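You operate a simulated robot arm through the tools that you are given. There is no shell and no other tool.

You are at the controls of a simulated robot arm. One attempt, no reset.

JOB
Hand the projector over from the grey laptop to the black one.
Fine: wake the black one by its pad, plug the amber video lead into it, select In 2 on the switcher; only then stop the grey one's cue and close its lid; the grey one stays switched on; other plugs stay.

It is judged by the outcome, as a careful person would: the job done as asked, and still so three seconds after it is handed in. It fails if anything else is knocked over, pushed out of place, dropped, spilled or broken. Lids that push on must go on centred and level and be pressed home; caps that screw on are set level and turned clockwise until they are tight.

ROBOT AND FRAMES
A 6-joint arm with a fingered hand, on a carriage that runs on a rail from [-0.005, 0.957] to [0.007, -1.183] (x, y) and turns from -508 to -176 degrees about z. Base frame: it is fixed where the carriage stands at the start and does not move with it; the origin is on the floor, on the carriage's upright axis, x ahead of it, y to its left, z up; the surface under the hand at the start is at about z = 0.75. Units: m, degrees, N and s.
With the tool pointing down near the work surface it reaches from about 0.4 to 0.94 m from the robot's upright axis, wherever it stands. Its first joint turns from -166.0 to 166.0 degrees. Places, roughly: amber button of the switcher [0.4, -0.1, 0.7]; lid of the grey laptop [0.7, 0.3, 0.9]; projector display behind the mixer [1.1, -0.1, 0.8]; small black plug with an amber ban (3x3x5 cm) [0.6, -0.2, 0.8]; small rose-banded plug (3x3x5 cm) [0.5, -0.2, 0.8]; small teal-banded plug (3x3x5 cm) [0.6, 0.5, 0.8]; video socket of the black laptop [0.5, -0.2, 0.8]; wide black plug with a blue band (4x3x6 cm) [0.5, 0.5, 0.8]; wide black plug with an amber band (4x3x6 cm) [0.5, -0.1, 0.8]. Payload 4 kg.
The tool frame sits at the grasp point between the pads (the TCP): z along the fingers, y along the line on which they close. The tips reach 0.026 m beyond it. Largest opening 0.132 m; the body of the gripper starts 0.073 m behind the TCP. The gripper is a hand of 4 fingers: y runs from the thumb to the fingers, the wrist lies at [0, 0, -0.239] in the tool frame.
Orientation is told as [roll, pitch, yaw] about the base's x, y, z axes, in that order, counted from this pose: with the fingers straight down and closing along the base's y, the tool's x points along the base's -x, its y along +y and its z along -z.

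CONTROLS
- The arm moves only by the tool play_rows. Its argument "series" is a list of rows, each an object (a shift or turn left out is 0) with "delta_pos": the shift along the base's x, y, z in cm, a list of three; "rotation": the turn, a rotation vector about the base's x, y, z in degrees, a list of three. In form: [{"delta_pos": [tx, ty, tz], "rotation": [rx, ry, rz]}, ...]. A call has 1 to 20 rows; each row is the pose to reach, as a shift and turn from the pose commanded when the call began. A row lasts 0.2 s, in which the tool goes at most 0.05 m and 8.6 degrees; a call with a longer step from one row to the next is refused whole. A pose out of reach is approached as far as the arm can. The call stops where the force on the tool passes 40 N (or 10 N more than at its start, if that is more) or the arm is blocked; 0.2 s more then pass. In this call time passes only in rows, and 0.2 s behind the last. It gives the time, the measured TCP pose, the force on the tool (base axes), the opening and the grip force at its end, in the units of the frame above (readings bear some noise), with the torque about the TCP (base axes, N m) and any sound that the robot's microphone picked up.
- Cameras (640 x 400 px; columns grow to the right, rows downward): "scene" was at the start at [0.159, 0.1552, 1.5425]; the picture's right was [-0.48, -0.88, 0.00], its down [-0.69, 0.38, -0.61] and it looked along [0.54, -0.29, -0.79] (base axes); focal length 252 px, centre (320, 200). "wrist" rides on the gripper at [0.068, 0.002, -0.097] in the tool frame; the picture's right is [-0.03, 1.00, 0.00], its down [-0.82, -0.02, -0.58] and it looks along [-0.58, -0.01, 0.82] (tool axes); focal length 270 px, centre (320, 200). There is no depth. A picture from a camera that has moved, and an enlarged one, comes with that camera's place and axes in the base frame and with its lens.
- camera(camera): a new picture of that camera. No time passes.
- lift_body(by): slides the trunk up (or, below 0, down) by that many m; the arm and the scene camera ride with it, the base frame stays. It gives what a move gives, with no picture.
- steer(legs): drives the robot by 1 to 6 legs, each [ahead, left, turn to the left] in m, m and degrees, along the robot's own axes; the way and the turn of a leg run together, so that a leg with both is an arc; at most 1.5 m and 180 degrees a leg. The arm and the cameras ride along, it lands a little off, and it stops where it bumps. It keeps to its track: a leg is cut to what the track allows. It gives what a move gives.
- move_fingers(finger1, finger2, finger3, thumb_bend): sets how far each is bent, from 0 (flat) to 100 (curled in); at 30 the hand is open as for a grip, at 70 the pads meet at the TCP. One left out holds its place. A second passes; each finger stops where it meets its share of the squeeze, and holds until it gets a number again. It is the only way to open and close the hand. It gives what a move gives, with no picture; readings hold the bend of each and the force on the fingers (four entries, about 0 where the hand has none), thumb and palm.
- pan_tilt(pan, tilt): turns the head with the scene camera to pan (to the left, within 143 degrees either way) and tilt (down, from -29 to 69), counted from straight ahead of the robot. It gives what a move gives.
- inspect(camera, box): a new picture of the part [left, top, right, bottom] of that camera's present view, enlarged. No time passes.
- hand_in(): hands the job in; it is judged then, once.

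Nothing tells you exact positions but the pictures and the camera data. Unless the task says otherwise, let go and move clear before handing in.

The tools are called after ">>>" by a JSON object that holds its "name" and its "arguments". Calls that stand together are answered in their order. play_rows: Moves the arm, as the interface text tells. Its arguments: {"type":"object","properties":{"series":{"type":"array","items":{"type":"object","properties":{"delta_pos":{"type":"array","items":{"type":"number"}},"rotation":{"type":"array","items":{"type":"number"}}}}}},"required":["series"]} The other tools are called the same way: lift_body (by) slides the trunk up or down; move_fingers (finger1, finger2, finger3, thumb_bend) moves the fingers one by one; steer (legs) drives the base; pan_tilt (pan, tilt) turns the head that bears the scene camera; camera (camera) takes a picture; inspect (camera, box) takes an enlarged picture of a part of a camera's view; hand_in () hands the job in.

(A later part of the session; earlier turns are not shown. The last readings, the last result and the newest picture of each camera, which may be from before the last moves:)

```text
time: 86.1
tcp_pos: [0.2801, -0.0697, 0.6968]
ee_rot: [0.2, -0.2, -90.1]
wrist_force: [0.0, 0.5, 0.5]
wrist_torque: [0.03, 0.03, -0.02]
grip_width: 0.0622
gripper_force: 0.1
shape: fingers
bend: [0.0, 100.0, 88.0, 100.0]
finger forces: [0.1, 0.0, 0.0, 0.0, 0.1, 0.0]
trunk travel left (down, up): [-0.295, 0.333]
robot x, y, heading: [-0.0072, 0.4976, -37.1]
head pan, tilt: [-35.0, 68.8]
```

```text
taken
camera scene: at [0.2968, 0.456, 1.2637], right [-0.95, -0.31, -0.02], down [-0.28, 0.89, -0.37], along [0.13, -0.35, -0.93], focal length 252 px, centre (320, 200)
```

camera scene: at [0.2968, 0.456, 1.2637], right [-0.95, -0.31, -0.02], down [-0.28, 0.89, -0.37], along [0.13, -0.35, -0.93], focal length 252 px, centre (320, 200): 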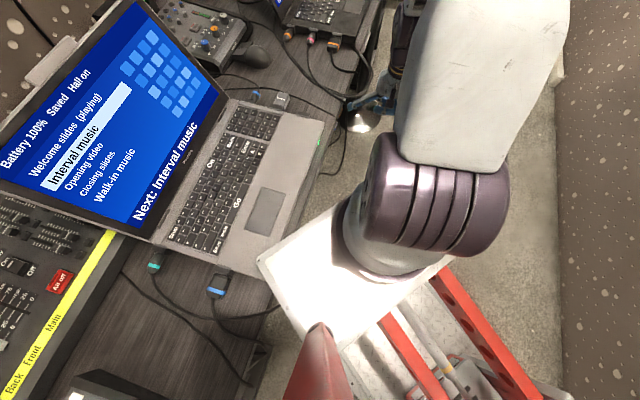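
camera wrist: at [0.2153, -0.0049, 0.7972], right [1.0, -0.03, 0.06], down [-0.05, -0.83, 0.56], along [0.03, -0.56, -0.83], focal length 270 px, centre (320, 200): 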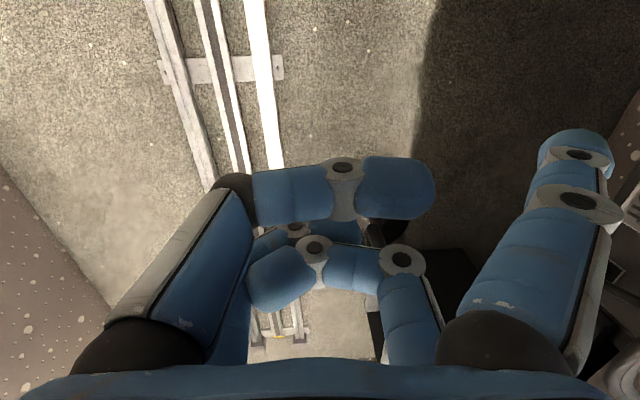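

The arm is folded tightly because lowering the trunk also moved the shoulder forward. A white plate at the arm's base also hangs close to the grey laptop's corner. I'll check that corner before backing out.

>>> {"name": "inspect", "arguments": {"camera": "scene", "box": [200, 180, 360, 340]}}

>>> {"name": "play_rows", "arguments": {"series": [{"delta_pos": [-1.5, 0, 0]}, {"delta_pos": [-4, 0, 0]}, {"delta_pos": [-7, 0, 0]}, {"delta_pos": [-7, 0, 4]}, {"delta_pos": [-7, 0, 8]}]}}

```text
2.50 times, centred on (280, 260) of scene
camera zoom: at [0.2968, 0.456, 1.2637], right [-0.95, -0.31, -0.02], down [-0.28, 0.89, -0.37], along [0.13, -0.35, -0.93], focal length 630 px, centre (420, 50)
```

zoom: 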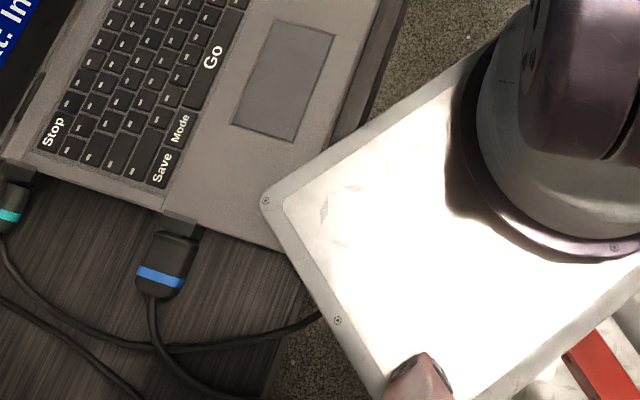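

```text
time: 87.5
tcp_pos: [0.208, -0.0693, 0.7751]
ee_rot: [0.2, -0.2, -90.0]
wrist_force: [-0.1, 0.2, 0.0]
wrist_torque: [0.03, 0.01, -0.02]
grip_width: 0.0622
gripper_force: 0.0
shape: fingers
bend: [0.0, 100.0, 88.0, 100.0]
finger forces: [0.0, 0.0, 0.0, 0.0, 0.0, 0.1]
trunk travel left (down, up): [-0.295, 0.333]
robot x, y, heading: [-0.0058, 0.4992, -36.9]
head pan, tilt: [-35.0, 68.8]
stopped in row 5: the arm was blocked; the commanded pose is now the measured one
```

The plate hovers over the laptop's front-left corner, and the laptop doesn't appear to have moved. I'll raise the trunk back up right away.

>>> {"name": "lift_body", "arguments": {"by": 0.28}}

>>> {"name": "inspect", "arguments": {"camera": "scene", "box": [150, 120, 400, 370]}}

```text
time: 90.3
tcp_pos: [0.226, -0.0724, 1.0349]
ee_rot: [-1.0, 0.2, -90.0]
wrist_force: [-0.3, -0.5, -0.2]
wrist_torque: [0.0, 0.02, 0.0]
grip_width: 0.0621
gripper_force: 0.1
shape: fingers
bend: [0.0, 100.0, 88.0, 100.0]
finger forces: [0.1, 0.0, 0.1, 0.1, 0.1, 0.0]
trunk travel left (down, up): [-0.575, 0.053]
robot x, y, heading: [-0.0022, 0.499, -37.2]
head pan, tilt: [-35.0, 68.8]
```

```text
1.60 times, centred on (275, 245) of scene
camera zoom: at [0.2034, 0.5402, 1.5234], right [-0.95, -0.31, 0.0], down [-0.29, 0.89, -0.36], along [0.11, -0.34, -0.93], focal length 403 px, centre (392, 128)
```

zoom: 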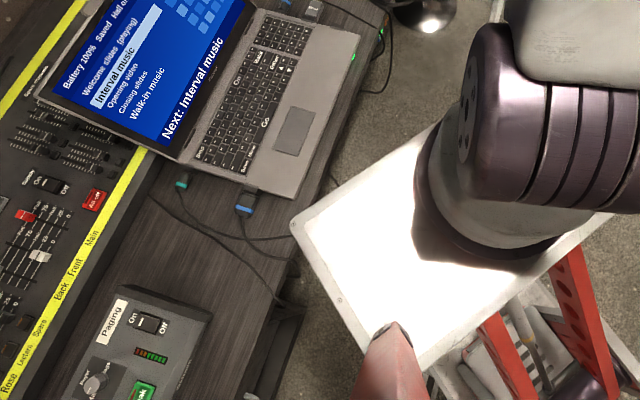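

The laptop hasn't moved. I'll bring the hand to a neutral place, turn the robot a bit more right and drive further left along the rail, so the arm can reach the panel without folding and with the trunk up.

>>> {"name": "play_rows", "arguments": {"series": [{"delta_pos": [4.2, 1.7, 1.6]}, {"delta_pos": [8.4, 3.4, 3.2]}, {"delta_pos": [12.6, 5.1, 4.8]}, {"delta_pos": [16.8, 6.8, 6.4]}]}}

>>> {"name": "steer", "arguments": {"legs": [[0, 0, -25], [-0.185, 0.099, 0]]}}

>>> {"name": "camera", "arguments": {"camera": "scene"}}

```text
time: 91.3
tcp_pos: [0.3933, -0.0038, 1.0962]
ee_rot: [-1.0, 0.3, -90.3]
wrist_force: [0.1, -0.1, -0.4]
wrist_torque: [0.0, -0.02, 0.01]
grip_width: 0.062
gripper_force: 0.1
shape: fingers
bend: [0.0, 100.0, 88.0, 100.0]
finger forces: [0.0, 0.0, 0.1, 0.0, 0.1, 0.1]
trunk travel left (down, up): [-0.575, 0.053]
robot x, y, heading: [-0.0025, 0.4999, -37.2]
head pan, tilt: [-35.0, 68.8]
```

```text
time: 94.2
tcp_pos: [0.1407, 0.0868, 1.0958]
ee_rot: [-1.0, 0.2, -115.3]
wrist_force: [0.9, 0.1, 0.1]
wrist_torque: [-0.01, 0.01, 0.01]
grip_width: 0.0625
gripper_force: 0.0
shape: fingers
bend: [0.0, 100.0, 88.0, 100.0]
finger forces: [0.0, 0.0, 0.1, 0.0, 0.0, 0.0]
trunk travel left (down, up): [-0.575, 0.053]
robot x, y, heading: [-0.0058, 0.7082, -62.2]
head pan, tilt: [-35.0, 68.8]
```

```text
taken
camera scene: at [0.2005, 0.6594, 1.5235], right [-0.99, 0.13, 0.0], down [0.12, 0.92, -0.36], along [-0.05, -0.36, -0.93], focal length 252 px, centre (320, 200)
```

scene: 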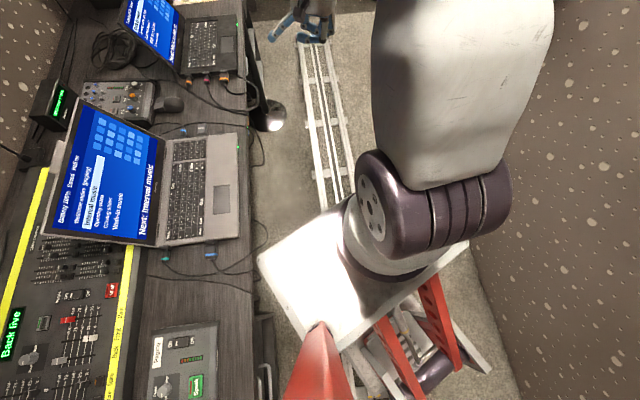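

Now there's a clear corridor. I'll bring the hand back to yaw -90 in front of the switcher and descend.

>>> {"name": "play_rows", "arguments": {"series": [{"delta_pos": [1.5, -3, 0], "rotation": [0, 0, 6.3]}, {"delta_pos": [3, -6, 0], "rotation": [0, 0, 12.6]}, {"delta_pos": [5, -9.5, -1], "rotation": [0, 0, 19]}, {"delta_pos": [6.5, -12.5, -4], "rotation": [0, 0, 25.3]}, {"delta_pos": [7.5, -15.5, -7], "rotation": [0, 0, 25.3]}, {"delta_pos": [7.5, -15.7, -12], "rotation": [0, 0, 25.3]}, {"delta_pos": [7.5, -15.7, -17], "rotation": [0, 0, 25.3]}, {"delta_pos": [7.5, -15.7, -22], "rotation": [0, 0, 25.3]}, {"delta_pos": [7.5, -15.7, -27], "rotation": [0, 0, 25.3]}]}}

>>> {"name": "move_fingers", "arguments": {"finger1": 5}}

```text
time: 96.2
tcp_pos: [0.216, -0.0712, 0.8265]
ee_rot: [-1.0, 0.2, -90.0]
wrist_force: [-0.2, -0.2, 0.4]
wrist_torque: [-0.02, 0.01, 0.0]
grip_width: 0.0623
gripper_force: 0.1
shape: fingers
bend: [0.0, 100.0, 88.0, 100.0]
finger forces: [0.0, 0.0, 0.0, 0.0, 0.0, 0.0]
trunk travel left (down, up): [-0.575, 0.053]
robot x, y, heading: [-0.0076, 0.7061, -62.2]
head pan, tilt: [-35.0, 68.8]
```

```text
time: 97.2
tcp_pos: [0.2148, -0.0701, 0.8263]
ee_rot: [-0.9, 0.1, -90.0]
wrist_force: [0.3, -0.6, 0.3]
wrist_torque: [-0.03, -0.02, 0.02]
grip_width: 0.0594
gripper_force: 0.1
shape: fingers
bend: [5.0, 100.0, 88.0, 100.0]
finger forces: [0.0, 0.0, 0.1, 0.0, 0.0, 0.1]
trunk travel left (down, up): [-0.575, 0.053]
robot x, y, heading: [-0.0098, 0.7073, -62.1]
head pan, tilt: [-35.0, 68.8]
```

>>> {"name": "play_rows", "arguments": {"series": [{"delta_pos": [0, 0, -4], "rotation": [0, -1, 0]}, {"delta_pos": [0, 0.1, -8], "rotation": [0, -1, 0]}, {"delta_pos": [0, 0.1, -12.6], "rotation": [0, -1, 0]}]}}

>>> {"name": "inspect", "arguments": {"camera": "wrist", "box": [480, 60, 640, 260]}}

```text
time: 98.0
tcp_pos: [0.2165, -0.0693, 0.701]
ee_rot: [-0.1, 0.1, -89.9]
wrist_force: [0.9, 0.7, -0.5]
wrist_torque: [0.01, -0.04, 0.0]
grip_width: 0.0596
gripper_force: 0.1
shape: fingers
bend: [5.0, 100.0, 88.0, 100.0]
finger forces: [0.1, 0.0, 0.1, 0.1, 0.0, 0.0]
trunk travel left (down, up): [-0.575, 0.053]
robot x, y, heading: [-0.0009, 0.7047, -62.1]
head pan, tilt: [-35.0, 68.8]
```

```text
2.00 times, centred on (560, 160) of wrist
camera zoom: at [0.2183, -0.0018, 0.7994], right [1.0, -0.03, 0.0], down [-0.02, -0.82, 0.58], along [-0.01, -0.58, -0.82], focal length 541 px, centre (-160, 280)
```

zoom: 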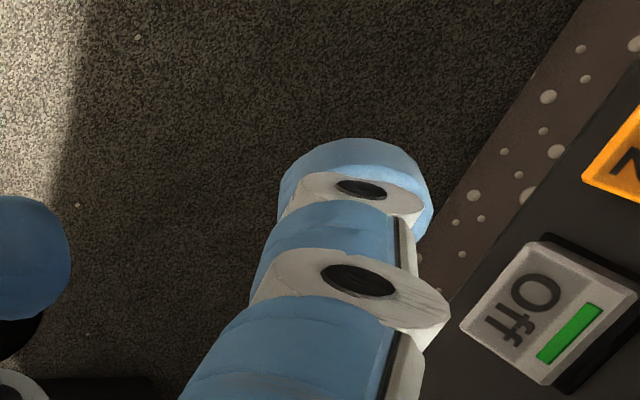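

No limits this time. I'll advance toward the button and then creep.

>>> {"name": "play_rows", "arguments": {"series": [{"delta_pos": [2, 0, 0]}, {"delta_pos": [4, 0, 0]}, {"delta_pos": [5.5, 0, 0]}, {"delta_pos": [6.3, 0, 0]}, {"delta_pos": [6.7, 0, 0]}]}}

>>> {"name": "inspect", "arguments": {"camera": "wrist", "box": [480, 60, 640, 260]}}

```text
time: 99.2
tcp_pos: [0.2846, -0.0691, 0.7003]
ee_rot: [-0.1, 0.2, -90.1]
wrist_force: [0.1, -0.9, 0.2]
wrist_torque: [-0.04, 0.0, 0.01]
grip_width: 0.0598
gripper_force: 0.1
shape: fingers
bend: [5.0, 100.0, 88.0, 100.0]
finger forces: [0.1, 0.0, 0.0, 0.0, 0.1, 0.0]
trunk travel left (down, up): [-0.575, 0.053]
robot x, y, heading: [-0.0022, 0.7086, -62.1]
head pan, tilt: [-35.0, 68.8]
```

```text
2.00 times, centred on (560, 160) of wrist
camera zoom: at [0.2851, -0.0014, 0.798], right [1.0, -0.03, 0.0], down [-0.02, -0.82, 0.58], along [-0.02, -0.57, -0.82], focal length 541 px, centre (-160, 280)
```

zoom: 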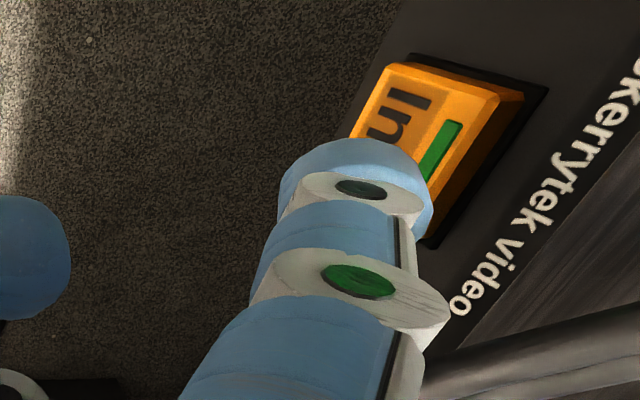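

>>> {"name": "play_rows", "arguments": {"series": [{"delta_pos": [0.2, 0, 0]}, {"delta_pos": [0.4, 0, 0]}, {"delta_pos": [0.6, 0, 0]}, {"delta_pos": [0.8, 0, 0]}]}}

>>> {"name": "inspect", "arguments": {"camera": "wrist", "box": [480, 60, 640, 260]}}

```text
time: 100.2
tcp_pos: [0.292, -0.0693, 0.7011]
ee_rot: [0.0, 0.1, -89.9]
wrist_force: [0.7, 1.3, 0.1]
wrist_torque: [-0.04, -0.01, 0.02]
grip_width: 0.0596
gripper_force: 0.0
shape: fingers
bend: [5.0, 100.0, 88.0, 100.0]
finger forces: [0.0, 0.0, 0.0, 0.0, 0.0, 0.1]
trunk travel left (down, up): [-0.575, 0.053]
robot x, y, heading: [-0.0035, 0.7104, -62.0]
head pan, tilt: [-35.0, 68.8]
```

```text
2.00 times, centred on (560, 160) of wrist
camera zoom: at [0.2931, -0.0012, 0.7978], right [1.0, -0.03, 0.0], down [-0.02, -0.82, 0.58], along [-0.01, -0.57, -0.82], focal length 541 px, centre (-160, 280)
```

zoom: 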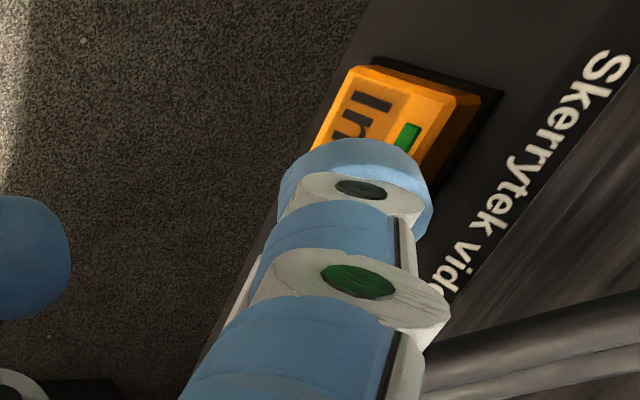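

No contact yet; the face seems a little deeper and lower than I assumed. I'll lower 0.6 cm, nudge +y 0.2 cm and keep creeping in.

>>> {"name": "play_rows", "arguments": {"series": [{"delta_pos": [0, 0.2, -0.6]}, {"delta_pos": [0.2, 0.2, -0.6]}, {"delta_pos": [0.4, 0.2, -0.6]}, {"delta_pos": [0.6, 0.2, -0.6]}]}}

>>> {"name": "inspect", "arguments": {"camera": "wrist", "box": [480, 60, 640, 260]}}

```text
time: 101.2
tcp_pos: [0.2971, -0.0675, 0.694]
ee_rot: [0.0, 0.2, -89.9]
wrist_force: [0.4, -0.3, -0.5]
wrist_torque: [0.01, -0.03, 0.02]
grip_width: 0.0598
gripper_force: 0.0
shape: fingers
bend: [5.0, 100.0, 88.0, 100.0]
finger forces: [0.0, 0.0, 0.0, 0.1, 0.1, 0.0]
trunk travel left (down, up): [-0.575, 0.053]
robot x, y, heading: [-0.0037, 0.7082, -62.3]
head pan, tilt: [-35.0, 68.8]
```

```text
2.00 times, centred on (560, 160) of wrist
camera zoom: at [0.2992, 0.0007, 0.7918], right [1.0, -0.03, 0.0], down [-0.02, -0.82, 0.57], along [-0.02, -0.57, -0.82], focal length 541 px, centre (-160, 280)
```

zoom: 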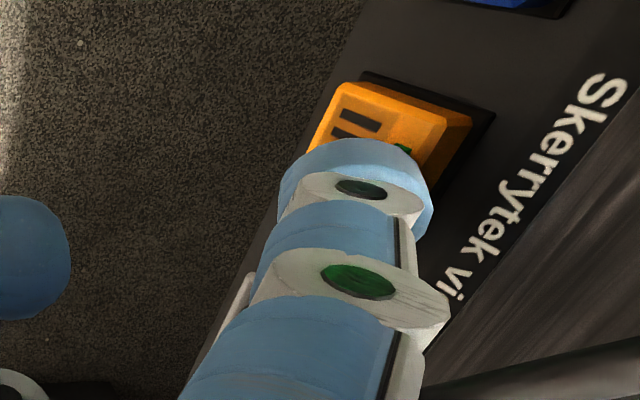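

>>> {"name": "play_rows", "arguments": {"series": [{"delta_pos": [0.2, 0, 0]}, {"delta_pos": [0.4, 0, 0]}, {"delta_pos": [0.6, 0, 0]}]}}

>>> {"name": "inspect", "arguments": {"camera": "wrist", "box": [480, 60, 640, 260]}}

```text
time: 102.0
tcp_pos: [0.3019, -0.0681, 0.6935]
ee_rot: [0.0, 0.1, -90.1]
wrist_force: [-1.5, -0.5, 0.6]
wrist_torque: [0.0, -0.03, 0.02]
grip_width: 0.0586
gripper_force: 0.7
shape: fingers
bend: [7.0, 100.0, 88.0, 100.0]
finger forces: [2.0, 0.1, 0.0, 0.0, 0.1, 0.0]
trunk travel left (down, up): [-0.575, 0.053]
robot x, y, heading: [-0.0056, 0.7055, -62.4]
head pan, tilt: [-35.0, 68.8]
heard: click
```

```text
2.00 times, centred on (560, 160) of wrist
camera zoom: at [0.3042, 0.0005, 0.7922], right [1.0, -0.03, 0.0], down [-0.02, -0.82, 0.58], along [-0.02, -0.58, -0.82], focal length 541 px, centre (-160, 280)
```

zoom: 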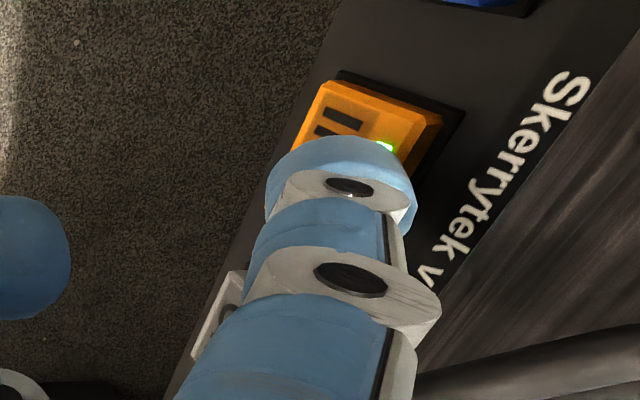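

A click, and In 2's light came on. I'll back straight out, rise, and check the projector display and the switcher lights.

>>> {"name": "play_rows", "arguments": {"series": [{"delta_pos": [-2, 0, 0]}, {"delta_pos": [-5, 0, 0]}, {"delta_pos": [-8, 0, 0]}, {"delta_pos": [-8, 0, 5]}, {"delta_pos": [-8, 0, 10]}, {"delta_pos": [-8, 0, 15]}, {"delta_pos": [-8, 0, 20]}, {"delta_pos": [-8, 0, 25]}, {"delta_pos": [-8, 0, 30]}, {"delta_pos": [-8, 0, 35]}, {"delta_pos": [-8, 0, 40]}]}}

>>> {"name": "pan_tilt", "arguments": {"pan": 20, "tilt": 50}}

>>> {"name": "camera", "arguments": {"camera": "scene"}}

```text
time: 104.4
tcp_pos: [0.2225, -0.0669, 1.0947]
ee_rot: [0.0, 0.1, -89.9]
wrist_force: [0.1, -0.3, -0.8]
wrist_torque: [0.02, -0.01, 0.0]
grip_width: 0.0596
gripper_force: 0.1
shape: fingers
bend: [5.0, 100.0, 88.0, 100.0]
finger forces: [0.1, 0.0, 0.1, 0.0, 0.0, 0.0]
trunk travel left (down, up): [-0.575, 0.053]
robot x, y, heading: [-0.0072, 0.7074, -62.3]
head pan, tilt: [-35.0, 68.8]
```

```text
time: 105.7
tcp_pos: [0.2226, -0.0655, 1.0946]
ee_rot: [-0.1, 0.3, -90.0]
wrist_force: [-0.4, 1.0, 0.4]
wrist_torque: [-0.02, -0.01, -0.05]
grip_width: 0.0592
gripper_force: 0.1
shape: fingers
bend: [5.0, 100.0, 88.0, 100.0]
finger forces: [0.0, 0.0, 0.0, 0.0, 0.0, 0.1]
trunk travel left (down, up): [-0.575, 0.053]
robot x, y, heading: [-0.0043, 0.7082, -62.2]
head pan, tilt: [20.0, 50.0]
```

```text
taken
camera scene: at [0.2645, 0.6632, 1.5454], right [-0.67, -0.74, 0.0], down [-0.57, 0.52, -0.64], along [0.48, -0.43, -0.77], focal length 252 px, centre (320, 200)
```

scene: 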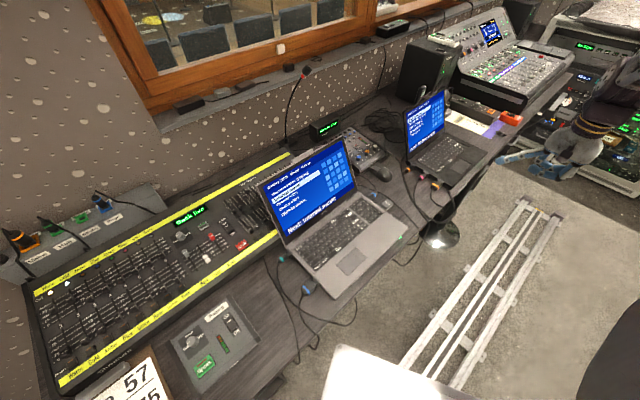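

>>> {"name": "inspect", "arguments": {"camera": "scene", "box": [290, 110, 390, 190]}}

>>> {"name": "inspect", "arguments": {"camera": "scene", "box": [390, 80, 480, 220]}}

>>> {"name": "inspect", "arguments": {"camera": "scene", "box": [250, 130, 420, 300]}}

```text
5.00 times, centred on (340, 150) of scene
camera zoom: at [0.2645, 0.6632, 1.5454], right [-0.67, -0.74, 0.0], down [-0.57, 0.52, -0.64], along [0.48, -0.43, -0.77], focal length 1260 px, centre (220, 450)
```

zoom: 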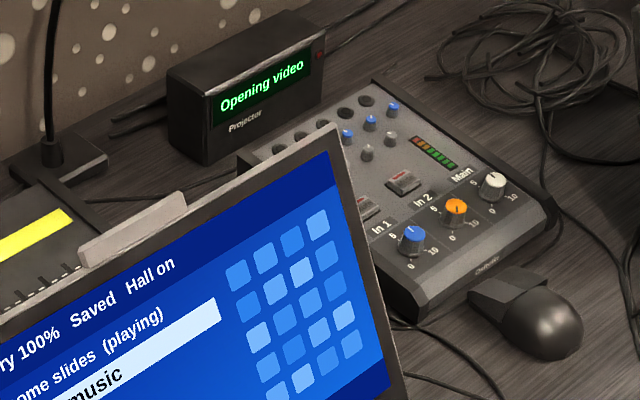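

```text
2.86 times, centred on (435, 150) of scene
camera zoom: at [0.2645, 0.6632, 1.5454], right [-0.67, -0.74, 0.0], down [-0.57, 0.52, -0.64], along [0.48, -0.43, -0.77], focal length 720 px, centre (-9, 343)
```

zoom: 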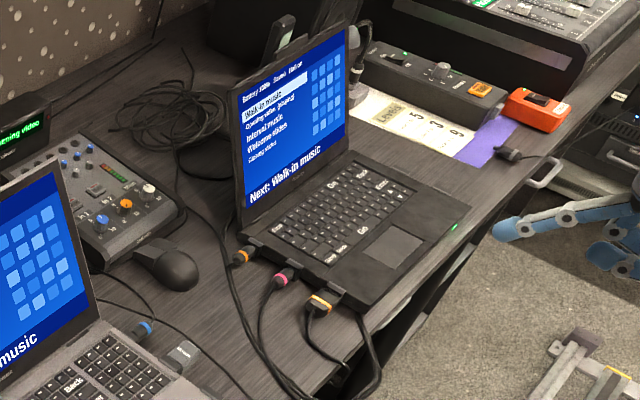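

```text
2.35 times, centred on (335, 215) of scene
camera zoom: at [0.2645, 0.6632, 1.5454], right [-0.67, -0.74, 0.0], down [-0.57, 0.52, -0.64], along [0.48, -0.43, -0.77], focal length 593 px, centre (285, 165)
```

zoom: 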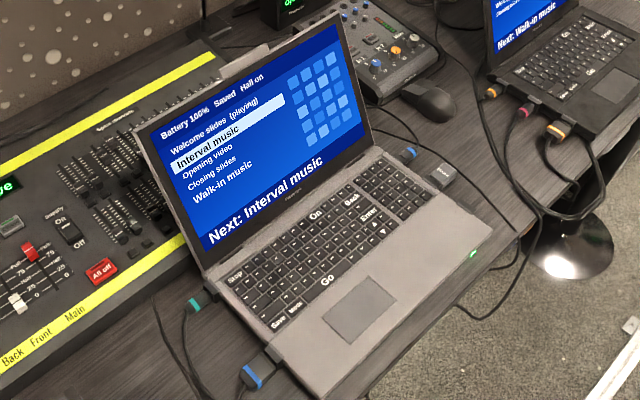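

The projector now shows the black laptop's "Opening video". Next I'll stop the grey laptop's cue with its "Stop" key, at the upper left of its keyboard; zooming in to locate it.

>>> {"name": "inspect", "arguments": {"camera": "scene", "box": [300, 230, 370, 290]}}

>>> {"name": "inspect", "arguments": {"camera": "scene", "box": [250, 130, 370, 270]}}

```text
6.67 times, centred on (335, 260) of scene
camera zoom: at [0.2645, 0.6632, 1.5454], right [-0.67, -0.74, 0.0], down [-0.57, 0.52, -0.64], along [0.48, -0.43, -0.77], focal length 1680 px, centre (220, -200)
```

zoom: 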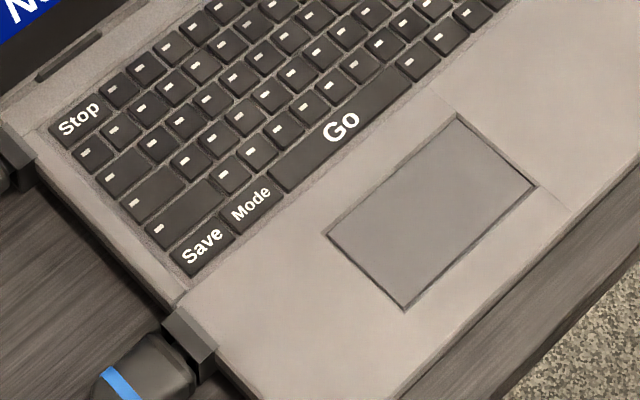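

```text
2.86 times, centred on (310, 200) of scene
camera zoom: at [0.2645, 0.6632, 1.5454], right [-0.67, -0.74, 0.0], down [-0.57, 0.52, -0.64], along [0.48, -0.43, -0.77], focal length 720 px, centre (349, 200)
```

zoom: 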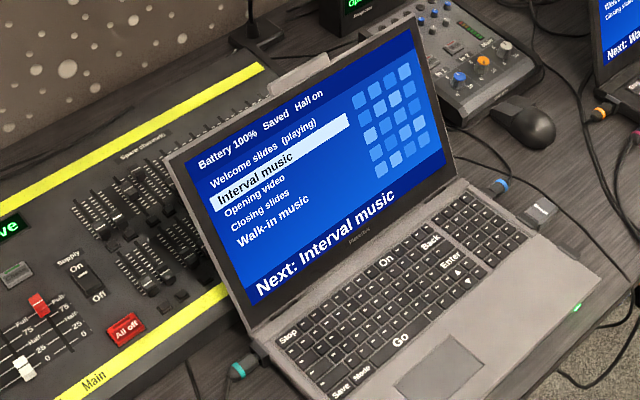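

The Stop key's centre is about (0.631, 0.431, 0.78). I'll raise the hand, turn the robot to face the table squarely and drive to y≈0.5, so the arm works to the right of the head.

>>> {"name": "play_rows", "arguments": {"series": [{"delta_pos": [0, 2, 4]}, {"delta_pos": [0, 4, 8]}, {"delta_pos": [0, 7, 12]}, {"delta_pos": [0, 10, 15]}, {"delta_pos": [0, 14, 15]}, {"delta_pos": [0, 17, 15]}]}}

>>> {"name": "steer", "arguments": {"legs": [[0, 0, 62], [0, -0.2, 0]]}}

>>> {"name": "pan_tilt", "arguments": {"pan": -20, "tilt": 50}}

>>> {"name": "camera", "arguments": {"camera": "scene"}}

>>> {"name": "camera", "arguments": {"camera": "wrist"}}

```text
time: 107.1
tcp_pos: [0.2223, 0.1032, 1.2447]
ee_rot: [0.1, 0.2, -90.1]
wrist_force: [0.3, -0.4, 0.4]
wrist_torque: [0.04, -0.02, -0.02]
grip_width: 0.0593
gripper_force: 0.1
shape: fingers
bend: [5.0, 100.0, 88.0, 100.0]
finger forces: [0.0, 0.1, 0.0, 0.0, 0.0, 0.1]
trunk travel left (down, up): [-0.575, 0.053]
robot x, y, heading: [-0.0007, 0.7077, -62.2]
head pan, tilt: [20.0, 50.0]
```

```text
time: 111.4
tcp_pos: [0.6388, 0.4281, 1.244]
ee_rot: [0.0, 0.2, -27.8]
wrist_force: [0.9, 0.1, -1.3]
wrist_torque: [0.05, -0.04, 0.01]
grip_width: 0.0593
gripper_force: 0.1
shape: fingers
bend: [5.0, 100.0, 88.0, 100.0]
finger forces: [0.1, 0.0, 0.0, 0.1, 0.0, 0.0]
trunk travel left (down, up): [-0.575, 0.053]
robot x, y, heading: [-0.0019, 0.5076, 0.0]
head pan, tilt: [20.0, 50.0]
```

```text
time: 112.5
tcp_pos: [0.6386, 0.4269, 1.2425]
ee_rot: [0.0, 0.2, -27.8]
wrist_force: [1.1, -0.9, 1.5]
wrist_torque: [0.03, 0.0, 0.0]
grip_width: 0.0592
gripper_force: 0.1
shape: fingers
bend: [5.0, 100.0, 88.0, 100.0]
finger forces: [0.1, 0.1, 0.0, 0.0, 0.1, 0.0]
trunk travel left (down, up): [-0.575, 0.053]
robot x, y, heading: [0.0002, 0.5069, -0.1]
head pan, tilt: [-20.0, 50.0]
```

```text
taken
camera scene: at [0.1627, 0.6731, 1.5455], right [-0.34, -0.94, 0.0], down [-0.72, 0.26, -0.64], along [0.6, -0.22, -0.77], focal length 252 px, centre (320, 200)
```

scene: 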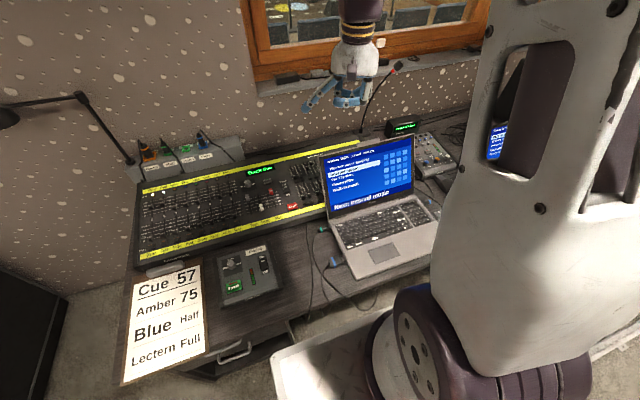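

```text
taken
camera wrist: at [0.5787, 0.461, 1.3415], right [0.49, 0.87, 0.0], down [0.71, -0.4, 0.58], along [0.5, -0.28, -0.82], focal length 270 px, centre (320, 200)
```

wrist: 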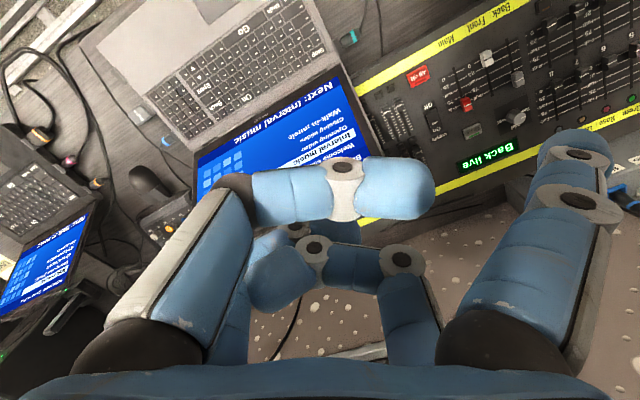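

I'll turn the hand to yaw -90 and set finger1 as a pointer, then come down above the Stop key with the hand body on the front side, away from the lid.

>>> {"name": "play_rows", "arguments": {"series": [{"delta_pos": [-1, 0, 0], "rotation": [0, 0, -8]}, {"delta_pos": [-2, 0, 0], "rotation": [0, 0, -16]}, {"delta_pos": [-3, -0.5, 0], "rotation": [0, 0, -24]}, {"delta_pos": [-4, -1, 0], "rotation": [0, 0, -32]}, {"delta_pos": [-5.1, -1.6, 0], "rotation": [0, 0, -40]}, {"delta_pos": [-5.1, -1.6, -3], "rotation": [0, 0, -48]}, {"delta_pos": [-5.1, -1.6, -6], "rotation": [0, 0, -56]}, {"delta_pos": [-5.1, -1.6, -10], "rotation": [0, 0, -62.2]}, {"delta_pos": [-5.1, -1.6, -15], "rotation": [0, 0, -62.2]}, {"delta_pos": [-5.1, -1.6, -20], "rotation": [0, 0, -62.2]}, {"delta_pos": [-5.1, -1.6, -25], "rotation": [0, 0, -62.2]}]}}

>>> {"name": "move_fingers", "arguments": {"finger1": 45}}

>>> {"name": "camera", "arguments": {"camera": "wrist"}}

>>> {"name": "camera", "arguments": {"camera": "scene"}}

```text
time: 114.9
tcp_pos: [0.5864, 0.4113, 0.9954]
ee_rot: [0.1, 0.2, -90.0]
wrist_force: [0.1, -0.1, 0.2]
wrist_torque: [-0.02, -0.02, -0.01]
grip_width: 0.0592
gripper_force: 0.1
shape: fingers
bend: [5.0, 100.0, 88.0, 100.0]
finger forces: [0.1, 0.1, 0.0, 0.1, 0.0, 0.0]
trunk travel left (down, up): [-0.575, 0.053]
robot x, y, heading: [-0.0034, 0.5106, 0.1]
head pan, tilt: [-20.0, 50.0]
```

```text
time: 115.9
tcp_pos: [0.5883, 0.4099, 0.9952]
ee_rot: [0.1, 0.2, -89.9]
wrist_force: [0.2, 0.0, 0.0]
wrist_torque: [-0.03, 0.02, 0.0]
grip_width: 0.0362
gripper_force: 0.1
shape: fingers
bend: [45.0, 100.0, 88.0, 100.0]
finger forces: [0.1, 0.0, 0.0, 0.0, 0.0, 0.0]
trunk travel left (down, up): [-0.575, 0.053]
robot x, y, heading: [-0.0015, 0.5095, -0.1]
head pan, tilt: [-20.0, 50.0]
```

```text
taken
camera wrist: at [0.5888, 0.4786, 1.0928], right [1.0, -0.02, 0.0], down [-0.02, -0.82, 0.58], along [-0.01, -0.58, -0.82], focal length 270 px, centre (320, 200)
```

wrist: 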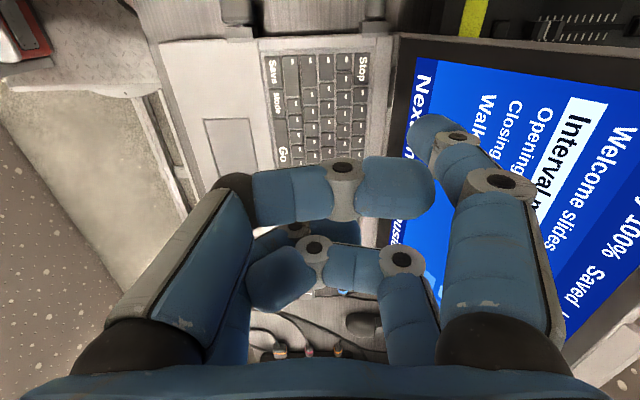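

```text
taken
camera scene: at [0.1627, 0.673, 1.5455], right [-0.34, -0.94, 0.0], down [-0.72, 0.26, -0.64], along [0.6, -0.22, -0.77], focal length 252 px, centre (320, 200)
```

scene: 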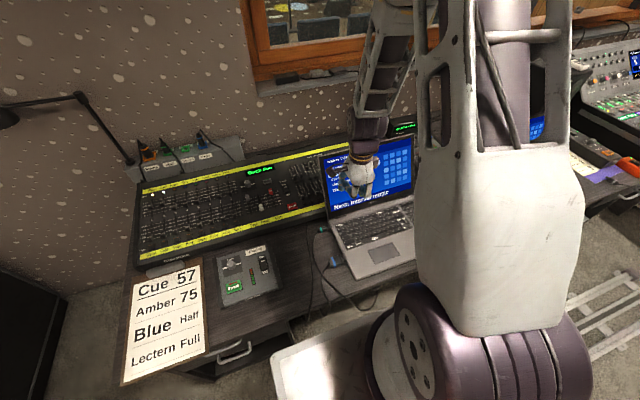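

The tip is about 0.6 cm too far in x. I'll correct that and descend to just above the key.

>>> {"name": "play_rows", "arguments": {"series": [{"delta_pos": [-0.6, -0.1, -4]}, {"delta_pos": [-0.6, -0.1, -8]}, {"delta_pos": [-0.6, -0.1, -12]}, {"delta_pos": [-0.6, -0.1, -15]}]}}

>>> {"name": "camera", "arguments": {"camera": "wrist"}}

>>> {"name": "inspect", "arguments": {"camera": "scene", "box": [310, 130, 430, 270]}}

```text
time: 116.9
tcp_pos: [0.5832, 0.4099, 0.8451]
ee_rot: [0.0, 0.2, -89.8]
wrist_force: [-0.4, 0.5, 0.7]
wrist_torque: [-0.02, -0.01, 0.05]
grip_width: 0.0361
gripper_force: 0.0
shape: fingers
bend: [45.0, 100.0, 88.0, 100.0]
finger forces: [0.0, 0.0, 0.0, 0.1, 0.0, 0.0]
trunk travel left (down, up): [-0.575, 0.053]
robot x, y, heading: [-0.0067, 0.5048, 0.3]
head pan, tilt: [-20.0, 50.0]
```

```text
taken
camera wrist: at [0.5842, 0.4779, 0.9423], right [1.0, -0.02, 0.0], down [-0.02, -0.82, 0.58], along [-0.01, -0.58, -0.82], focal length 270 px, centre (320, 200)
```

wrist: 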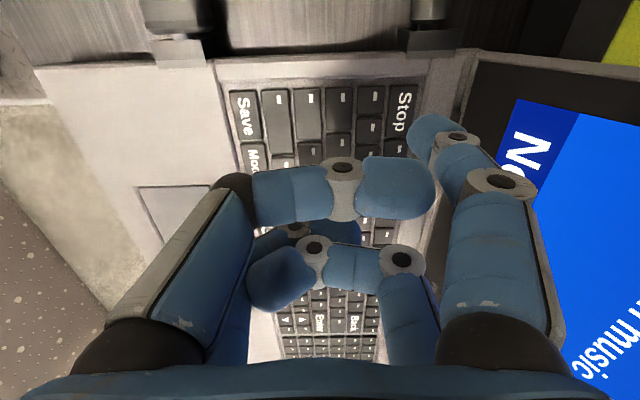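

```text
2.86 times, centred on (370, 200) of scene
camera zoom: at [0.1624, 0.6731, 1.5455], right [-0.34, -0.94, 0.0], down [-0.72, 0.26, -0.64], along [0.6, -0.22, -0.77], focal length 720 px, centre (177, 200)
```

zoom: 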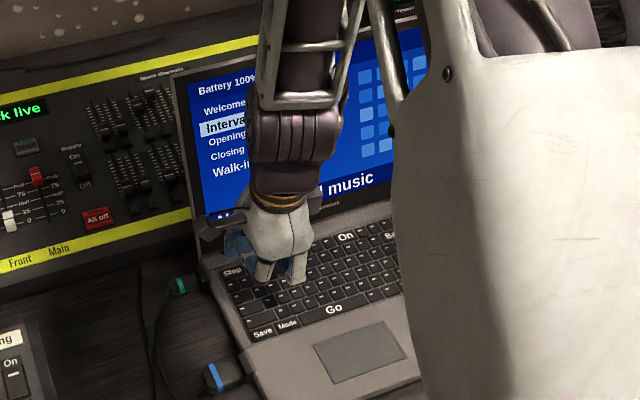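

>>> {"name": "play_rows", "arguments": {"series": [{"delta_pos": [-0.3, 0, -1]}, {"delta_pos": [-0.3, 0, -1.6]}, {"delta_pos": [-0.3, 0, -2]}, {"delta_pos": [-0.3, 0, -2.3]}]}}

>>> {"name": "inspect", "arguments": {"camera": "wrist", "box": [340, 40, 500, 200]}}

```text
time: 117.9
tcp_pos: [0.5796, 0.4104, 0.8207]
ee_rot: [0.0, 0.2, -89.9]
wrist_force: [-0.6, -0.3, 0.6]
wrist_torque: [0.02, 0.02, 0.02]
grip_width: 0.0361
gripper_force: 0.0
shape: fingers
bend: [45.0, 100.0, 88.0, 100.0]
finger forces: [0.1, 0.0, 0.1, 0.0, 0.0, 0.1]
trunk travel left (down, up): [-0.575, 0.053]
robot x, y, heading: [-0.0035, 0.5091, 0.2]
head pan, tilt: [-20.0, 50.0]
```

```text
2.50 times, centred on (420, 120) of wrist
camera zoom: at [0.5804, 0.4788, 0.9185], right [1.0, -0.02, 0.0], down [-0.02, -0.82, 0.58], along [-0.01, -0.58, -0.82], focal length 676 px, centre (70, 400)
```

zoom: 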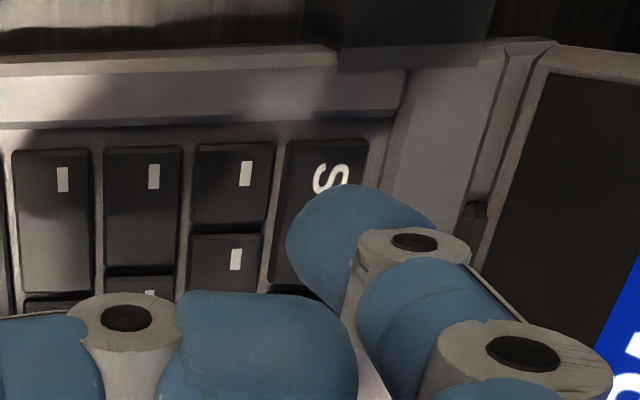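

>>> {"name": "play_rows", "arguments": {"series": [{"delta_pos": [-0.4, 0, 0]}, {"delta_pos": [-0.4, 0, -0.25]}, {"delta_pos": [-0.4, 0, -0.5]}, {"delta_pos": [-0.4, 0, -0.7]}]}}

>>> {"name": "inspect", "arguments": {"camera": "wrist", "box": [340, 40, 500, 200]}}

>>> {"name": "inspect", "arguments": {"camera": "scene", "box": [310, 130, 430, 270]}}

```text
time: 118.9
tcp_pos: [0.5761, 0.4095, 0.8142]
ee_rot: [0.0, 0.2, -90.0]
wrist_force: [-0.5, -0.7, 0.3]
wrist_torque: [-0.01, 0.02, -0.02]
grip_width: 0.036
gripper_force: 0.0
shape: fingers
bend: [45.0, 100.0, 88.0, 100.0]
finger forces: [0.0, 0.0, 0.0, 0.0, 0.0, 0.0]
trunk travel left (down, up): [-0.575, 0.053]
robot x, y, heading: [-0.0062, 0.5121, 0.4]
head pan, tilt: [-20.0, 50.0]
```

```text
2.50 times, centred on (420, 120) of wrist
camera zoom: at [0.5767, 0.4788, 0.9115], right [1.0, -0.02, 0.0], down [-0.02, -0.82, 0.58], along [-0.01, -0.58, -0.82], focal length 676 px, centre (70, 400)
```

zoom: 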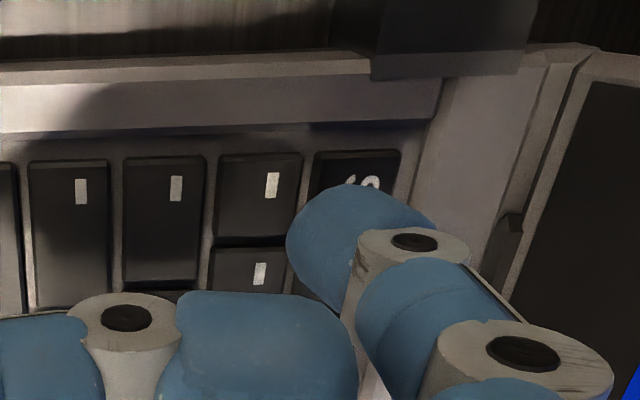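

```text
2.86 times, centred on (370, 200) of scene
camera zoom: at [0.1626, 0.6731, 1.5455], right [-0.34, -0.94, 0.0], down [-0.72, 0.26, -0.64], along [0.6, -0.22, -0.77], focal length 720 px, centre (177, 200)
```

zoom: 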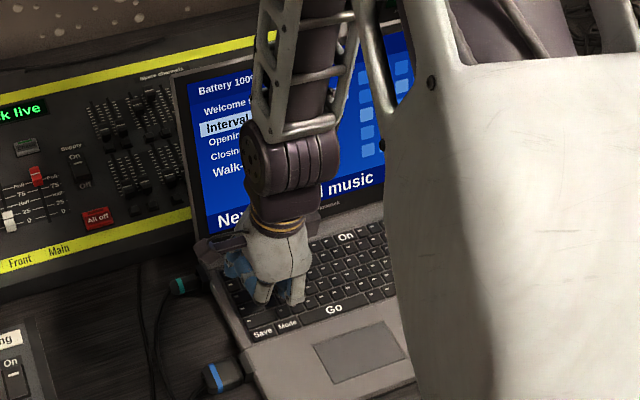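

>>> {"name": "play_rows", "arguments": {"series": [{"delta_pos": [0, 0.2, -0.2]}, {"delta_pos": [0, 0.2, -0.4]}, {"delta_pos": [0, 0.2, -0.6]}]}}

>>> {"name": "inspect", "arguments": {"camera": "wrist", "box": [340, 40, 500, 200]}}

```text
time: 119.7
tcp_pos: [0.5752, 0.4127, 0.8081]
ee_rot: [0.1, 0.2, -89.9]
wrist_force: [-0.6, -1.3, 1.1]
wrist_torque: [-0.02, -0.06, -0.01]
grip_width: 0.036
gripper_force: 0.7
shape: fingers
bend: [45.0, 100.0, 88.0, 100.0]
finger forces: [1.0, 0.0, 0.0, 0.0, 0.0, 0.0]
trunk travel left (down, up): [-0.575, 0.053]
robot x, y, heading: [-0.0013, 0.5089, -0.1]
head pan, tilt: [-20.0, 50.0]
heard: click
```

```text
2.50 times, centred on (420, 120) of wrist
camera zoom: at [0.5764, 0.4809, 0.9055], right [1.0, -0.02, 0.0], down [-0.02, -0.82, 0.58], along [-0.01, -0.58, -0.82], focal length 676 px, centre (70, 400)
```

zoom: 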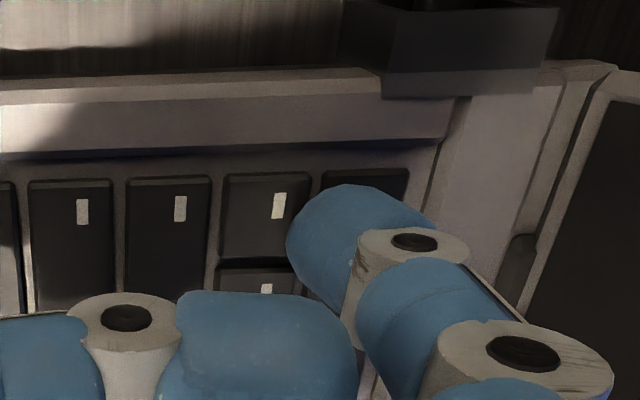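

A click on the Stop key. I'll lift straight up and check the grey laptop's screen.

>>> {"name": "play_rows", "arguments": {"series": [{"delta_pos": [0, 0, 2]}, {"delta_pos": [0, 0, 6]}, {"delta_pos": [0, 0, 11]}, {"delta_pos": [0, 0, 16]}, {"delta_pos": [-3, 0, 20]}, {"delta_pos": [-6, 0, 24]}]}}

>>> {"name": "inspect", "arguments": {"camera": "scene", "box": [310, 130, 430, 270]}}

>>> {"name": "camera", "arguments": {"camera": "wrist"}}

```text
time: 121.1
tcp_pos: [0.5131, 0.4132, 1.0503]
ee_rot: [0.0, 0.2, -90.1]
wrist_force: [0.2, -0.1, 0.2]
wrist_torque: [0.01, 0.03, -0.01]
grip_width: 0.0362
gripper_force: 0.1
shape: fingers
bend: [45.0, 100.0, 88.0, 100.0]
finger forces: [0.0, 0.1, 0.0, 0.0, 0.0, 0.0]
trunk travel left (down, up): [-0.575, 0.053]
robot x, y, heading: [-0.004, 0.5082, 0.3]
head pan, tilt: [-20.0, 50.0]
```

```text
2.86 times, centred on (370, 200) of scene
camera zoom: at [0.1634, 0.673, 1.5454], right [-0.34, -0.94, 0.0], down [-0.72, 0.26, -0.64], along [0.6, -0.22, -0.77], focal length 720 px, centre (177, 200)
```

zoom: 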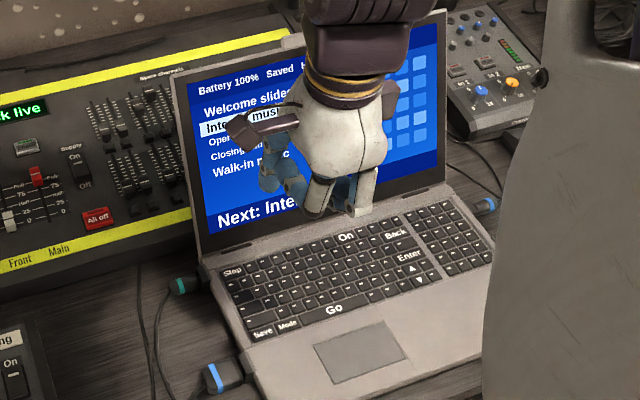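

```text
taken
camera wrist: at [0.5152, 0.4813, 1.147], right [1.0, -0.02, 0.0], down [-0.02, -0.82, 0.57], along [-0.02, -0.57, -0.82], focal length 270 px, centre (320, 200)
```

wrist: 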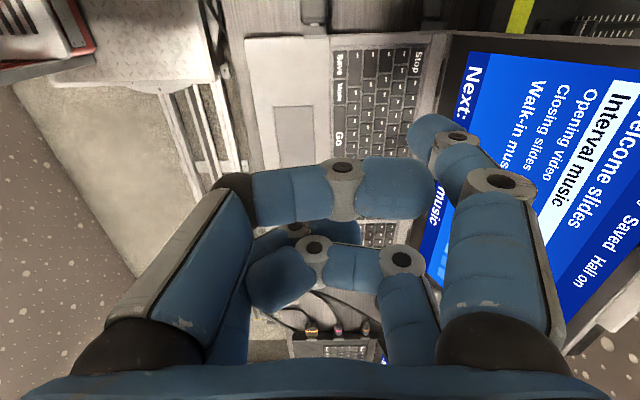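

The screen seems to show "Welcome slides" without "(playing)". I'll shift the robot right so the lid is comfortably in reach, and get an unobstructed look at the screen and the lid.

>>> {"name": "play_rows", "arguments": {"series": [{"delta_pos": [0, -2, 4]}, {"delta_pos": [0, -4, 8]}, {"delta_pos": [0, -6, 12]}]}}

>>> {"name": "steer", "arguments": {"legs": [[0, -0.2, 0]]}}

>>> {"name": "pan_tilt", "arguments": {"pan": -10, "tilt": 45}}

>>> {"name": "camera", "arguments": {"camera": "scene"}}

```text
time: 121.9
tcp_pos: [0.5159, 0.3519, 1.1703]
ee_rot: [0.0, 0.2, -89.9]
wrist_force: [-0.2, -0.2, 1.1]
wrist_torque: [0.0, 0.03, 0.0]
grip_width: 0.0362
gripper_force: 0.0
shape: fingers
bend: [45.0, 100.0, 88.0, 100.0]
finger forces: [0.0, 0.0, 0.0, 0.1, 0.1, 0.0]
trunk travel left (down, up): [-0.575, 0.053]
robot x, y, heading: [-0.0029, 0.5074, 0.5]
head pan, tilt: [-20.0, 50.0]
```

```text
time: 123.5
tcp_pos: [0.5161, 0.1555, 1.1694]
ee_rot: [0.1, 0.2, -89.9]
wrist_force: [0.0, -0.2, 0.2]
wrist_torque: [-0.03, -0.01, 0.02]
grip_width: 0.0361
gripper_force: 0.0
shape: fingers
bend: [45.0, 100.0, 88.0, 100.0]
finger forces: [0.1, 0.0, 0.1, 0.0, 0.0, 0.0]
trunk travel left (down, up): [-0.575, 0.053]
robot x, y, heading: [0.0002, 0.3106, 0.2]
head pan, tilt: [-20.0, 50.0]
```

```text
time: 124.2
tcp_pos: [0.5154, 0.1552, 1.1696]
ee_rot: [0.1, 0.2, -89.9]
wrist_force: [0.6, 0.1, -0.4]
wrist_torque: [-0.01, 0.0, 0.03]
grip_width: 0.0361
gripper_force: 0.1
shape: fingers
bend: [45.0, 100.0, 88.0, 100.0]
finger forces: [0.0, 0.0, 0.0, 0.0, 0.1, 0.0]
trunk travel left (down, up): [-0.575, 0.053]
robot x, y, heading: [-0.005, 0.3065, 0.1]
head pan, tilt: [-10.0, 45.0]
```

```text
taken
camera scene: at [0.1712, 0.4886, 1.5523], right [-0.17, -0.99, 0.0], down [-0.7, 0.12, -0.71], along [0.7, -0.12, -0.71], focal length 252 px, centre (320, 200)
```

scene: 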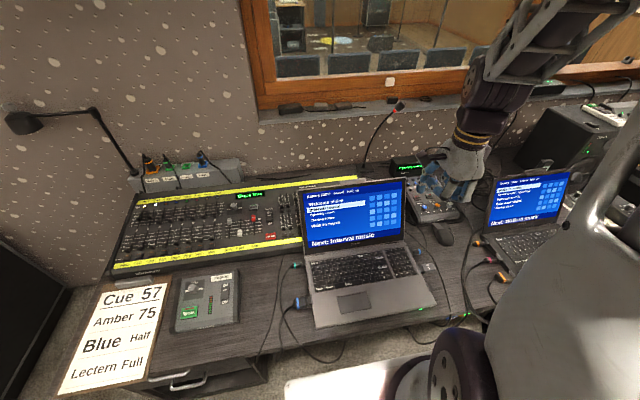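

>>> {"name": "inspect", "arguments": {"camera": "scene", "box": [280, 165, 440, 325]}}

>>> {"name": "inspect", "arguments": {"camera": "scene", "box": [290, 150, 420, 250]}}

```text
2.50 times, centred on (360, 245) of scene
camera zoom: at [0.1712, 0.4886, 1.5523], right [-0.17, -0.99, 0.0], down [-0.7, 0.12, -0.71], along [0.7, -0.12, -0.71], focal length 630 px, centre (220, 88)
```

zoom: 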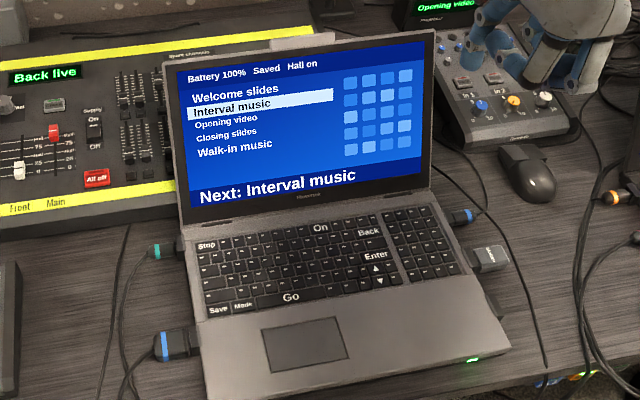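

```text
4.00 times, centred on (355, 200) of scene
camera zoom: at [0.1712, 0.4886, 1.5523], right [-0.17, -0.99, 0.0], down [-0.7, 0.12, -0.71], along [0.7, -0.12, -0.71], focal length 1008 px, centre (180, 200)
```

zoom: 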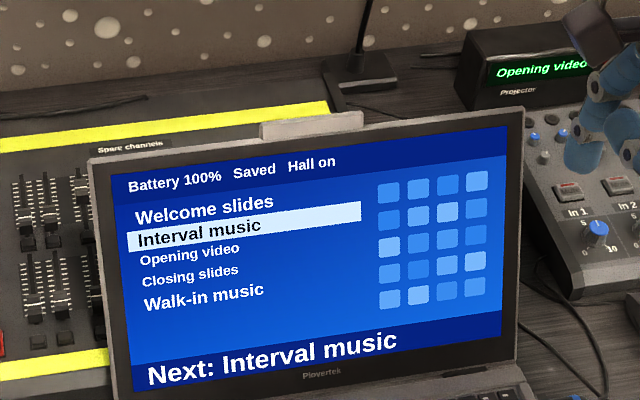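

The cue is stopped ("(playing)" is gone) and the projector still shows "Opening video". The grey lid's top edge triangulates to about x=0.775, z=1.0, spanning y=0.075 to 0.46, with the hinge at x≈0.67, z≈0.775. I'll straddle the top edge at its middle with an open hand and pull it forward, starting from above.

>>> {"name": "play_rows", "arguments": {"series": [{"delta_pos": [3, 2, 3]}, {"delta_pos": [6.5, 4, 6]}, {"delta_pos": [10.5, 6, 8]}, {"delta_pos": [14.5, 8, 8]}, {"delta_pos": [18.5, 10, 8]}, {"delta_pos": [22, 11.5, 8]}, {"delta_pos": [25, 11.5, 6]}]}}

>>> {"name": "move_fingers", "arguments": {"finger1": 30, "finger2": 30, "finger3": 30, "thumb_bend": 30}}

>>> {"name": "camera", "arguments": {"camera": "wrist"}}

>>> {"name": "camera", "arguments": {"camera": "scene"}}

```text
refused: row 2 steps farther than a row can; nothing moved
```

```text
time: 125.2
tcp_pos: [0.5152, 0.1555, 1.1702]
ee_rot: [0.0, 0.2, -89.9]
wrist_force: [-0.1, 0.1, -0.7]
wrist_torque: [0.01, -0.01, -0.01]
grip_width: 0.1323
gripper_force: 0.0
shape: fingers
bend: [30.0, 30.0, 30.0, 30.0]
finger forces: [0.0, 0.0, 0.0, 0.1, 0.0, 0.0]
trunk travel left (down, up): [-0.575, 0.053]
robot x, y, heading: [-0.0009, 0.3107, 0.3]
head pan, tilt: [-10.0, 45.0]
```

```text
taken
camera wrist: at [0.5176, 0.2239, 1.2668], right [1.0, -0.02, 0.0], down [-0.02, -0.82, 0.58], along [-0.01, -0.58, -0.82], focal length 270 px, centre (320, 200)
```

wrist: 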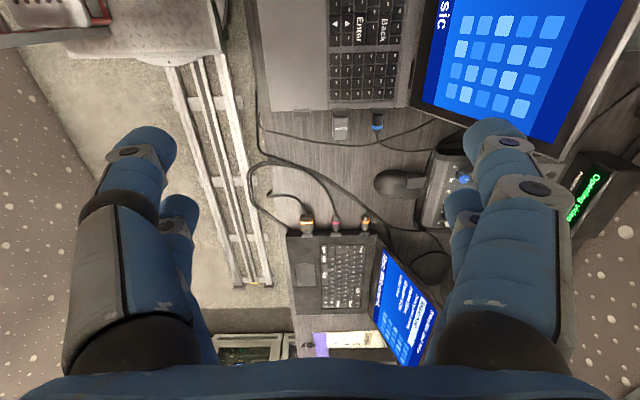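

```text
taken
camera scene: at [0.1713, 0.4886, 1.5524], right [-0.17, -0.99, 0.0], down [-0.7, 0.12, -0.71], along [0.7, -0.12, -0.71], focal length 252 px, centre (320, 200)
```

scene: 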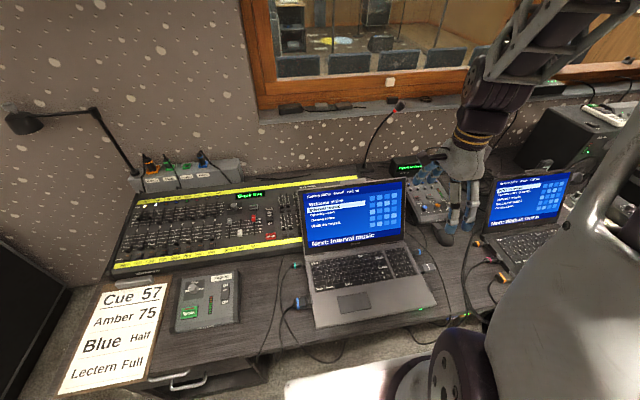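

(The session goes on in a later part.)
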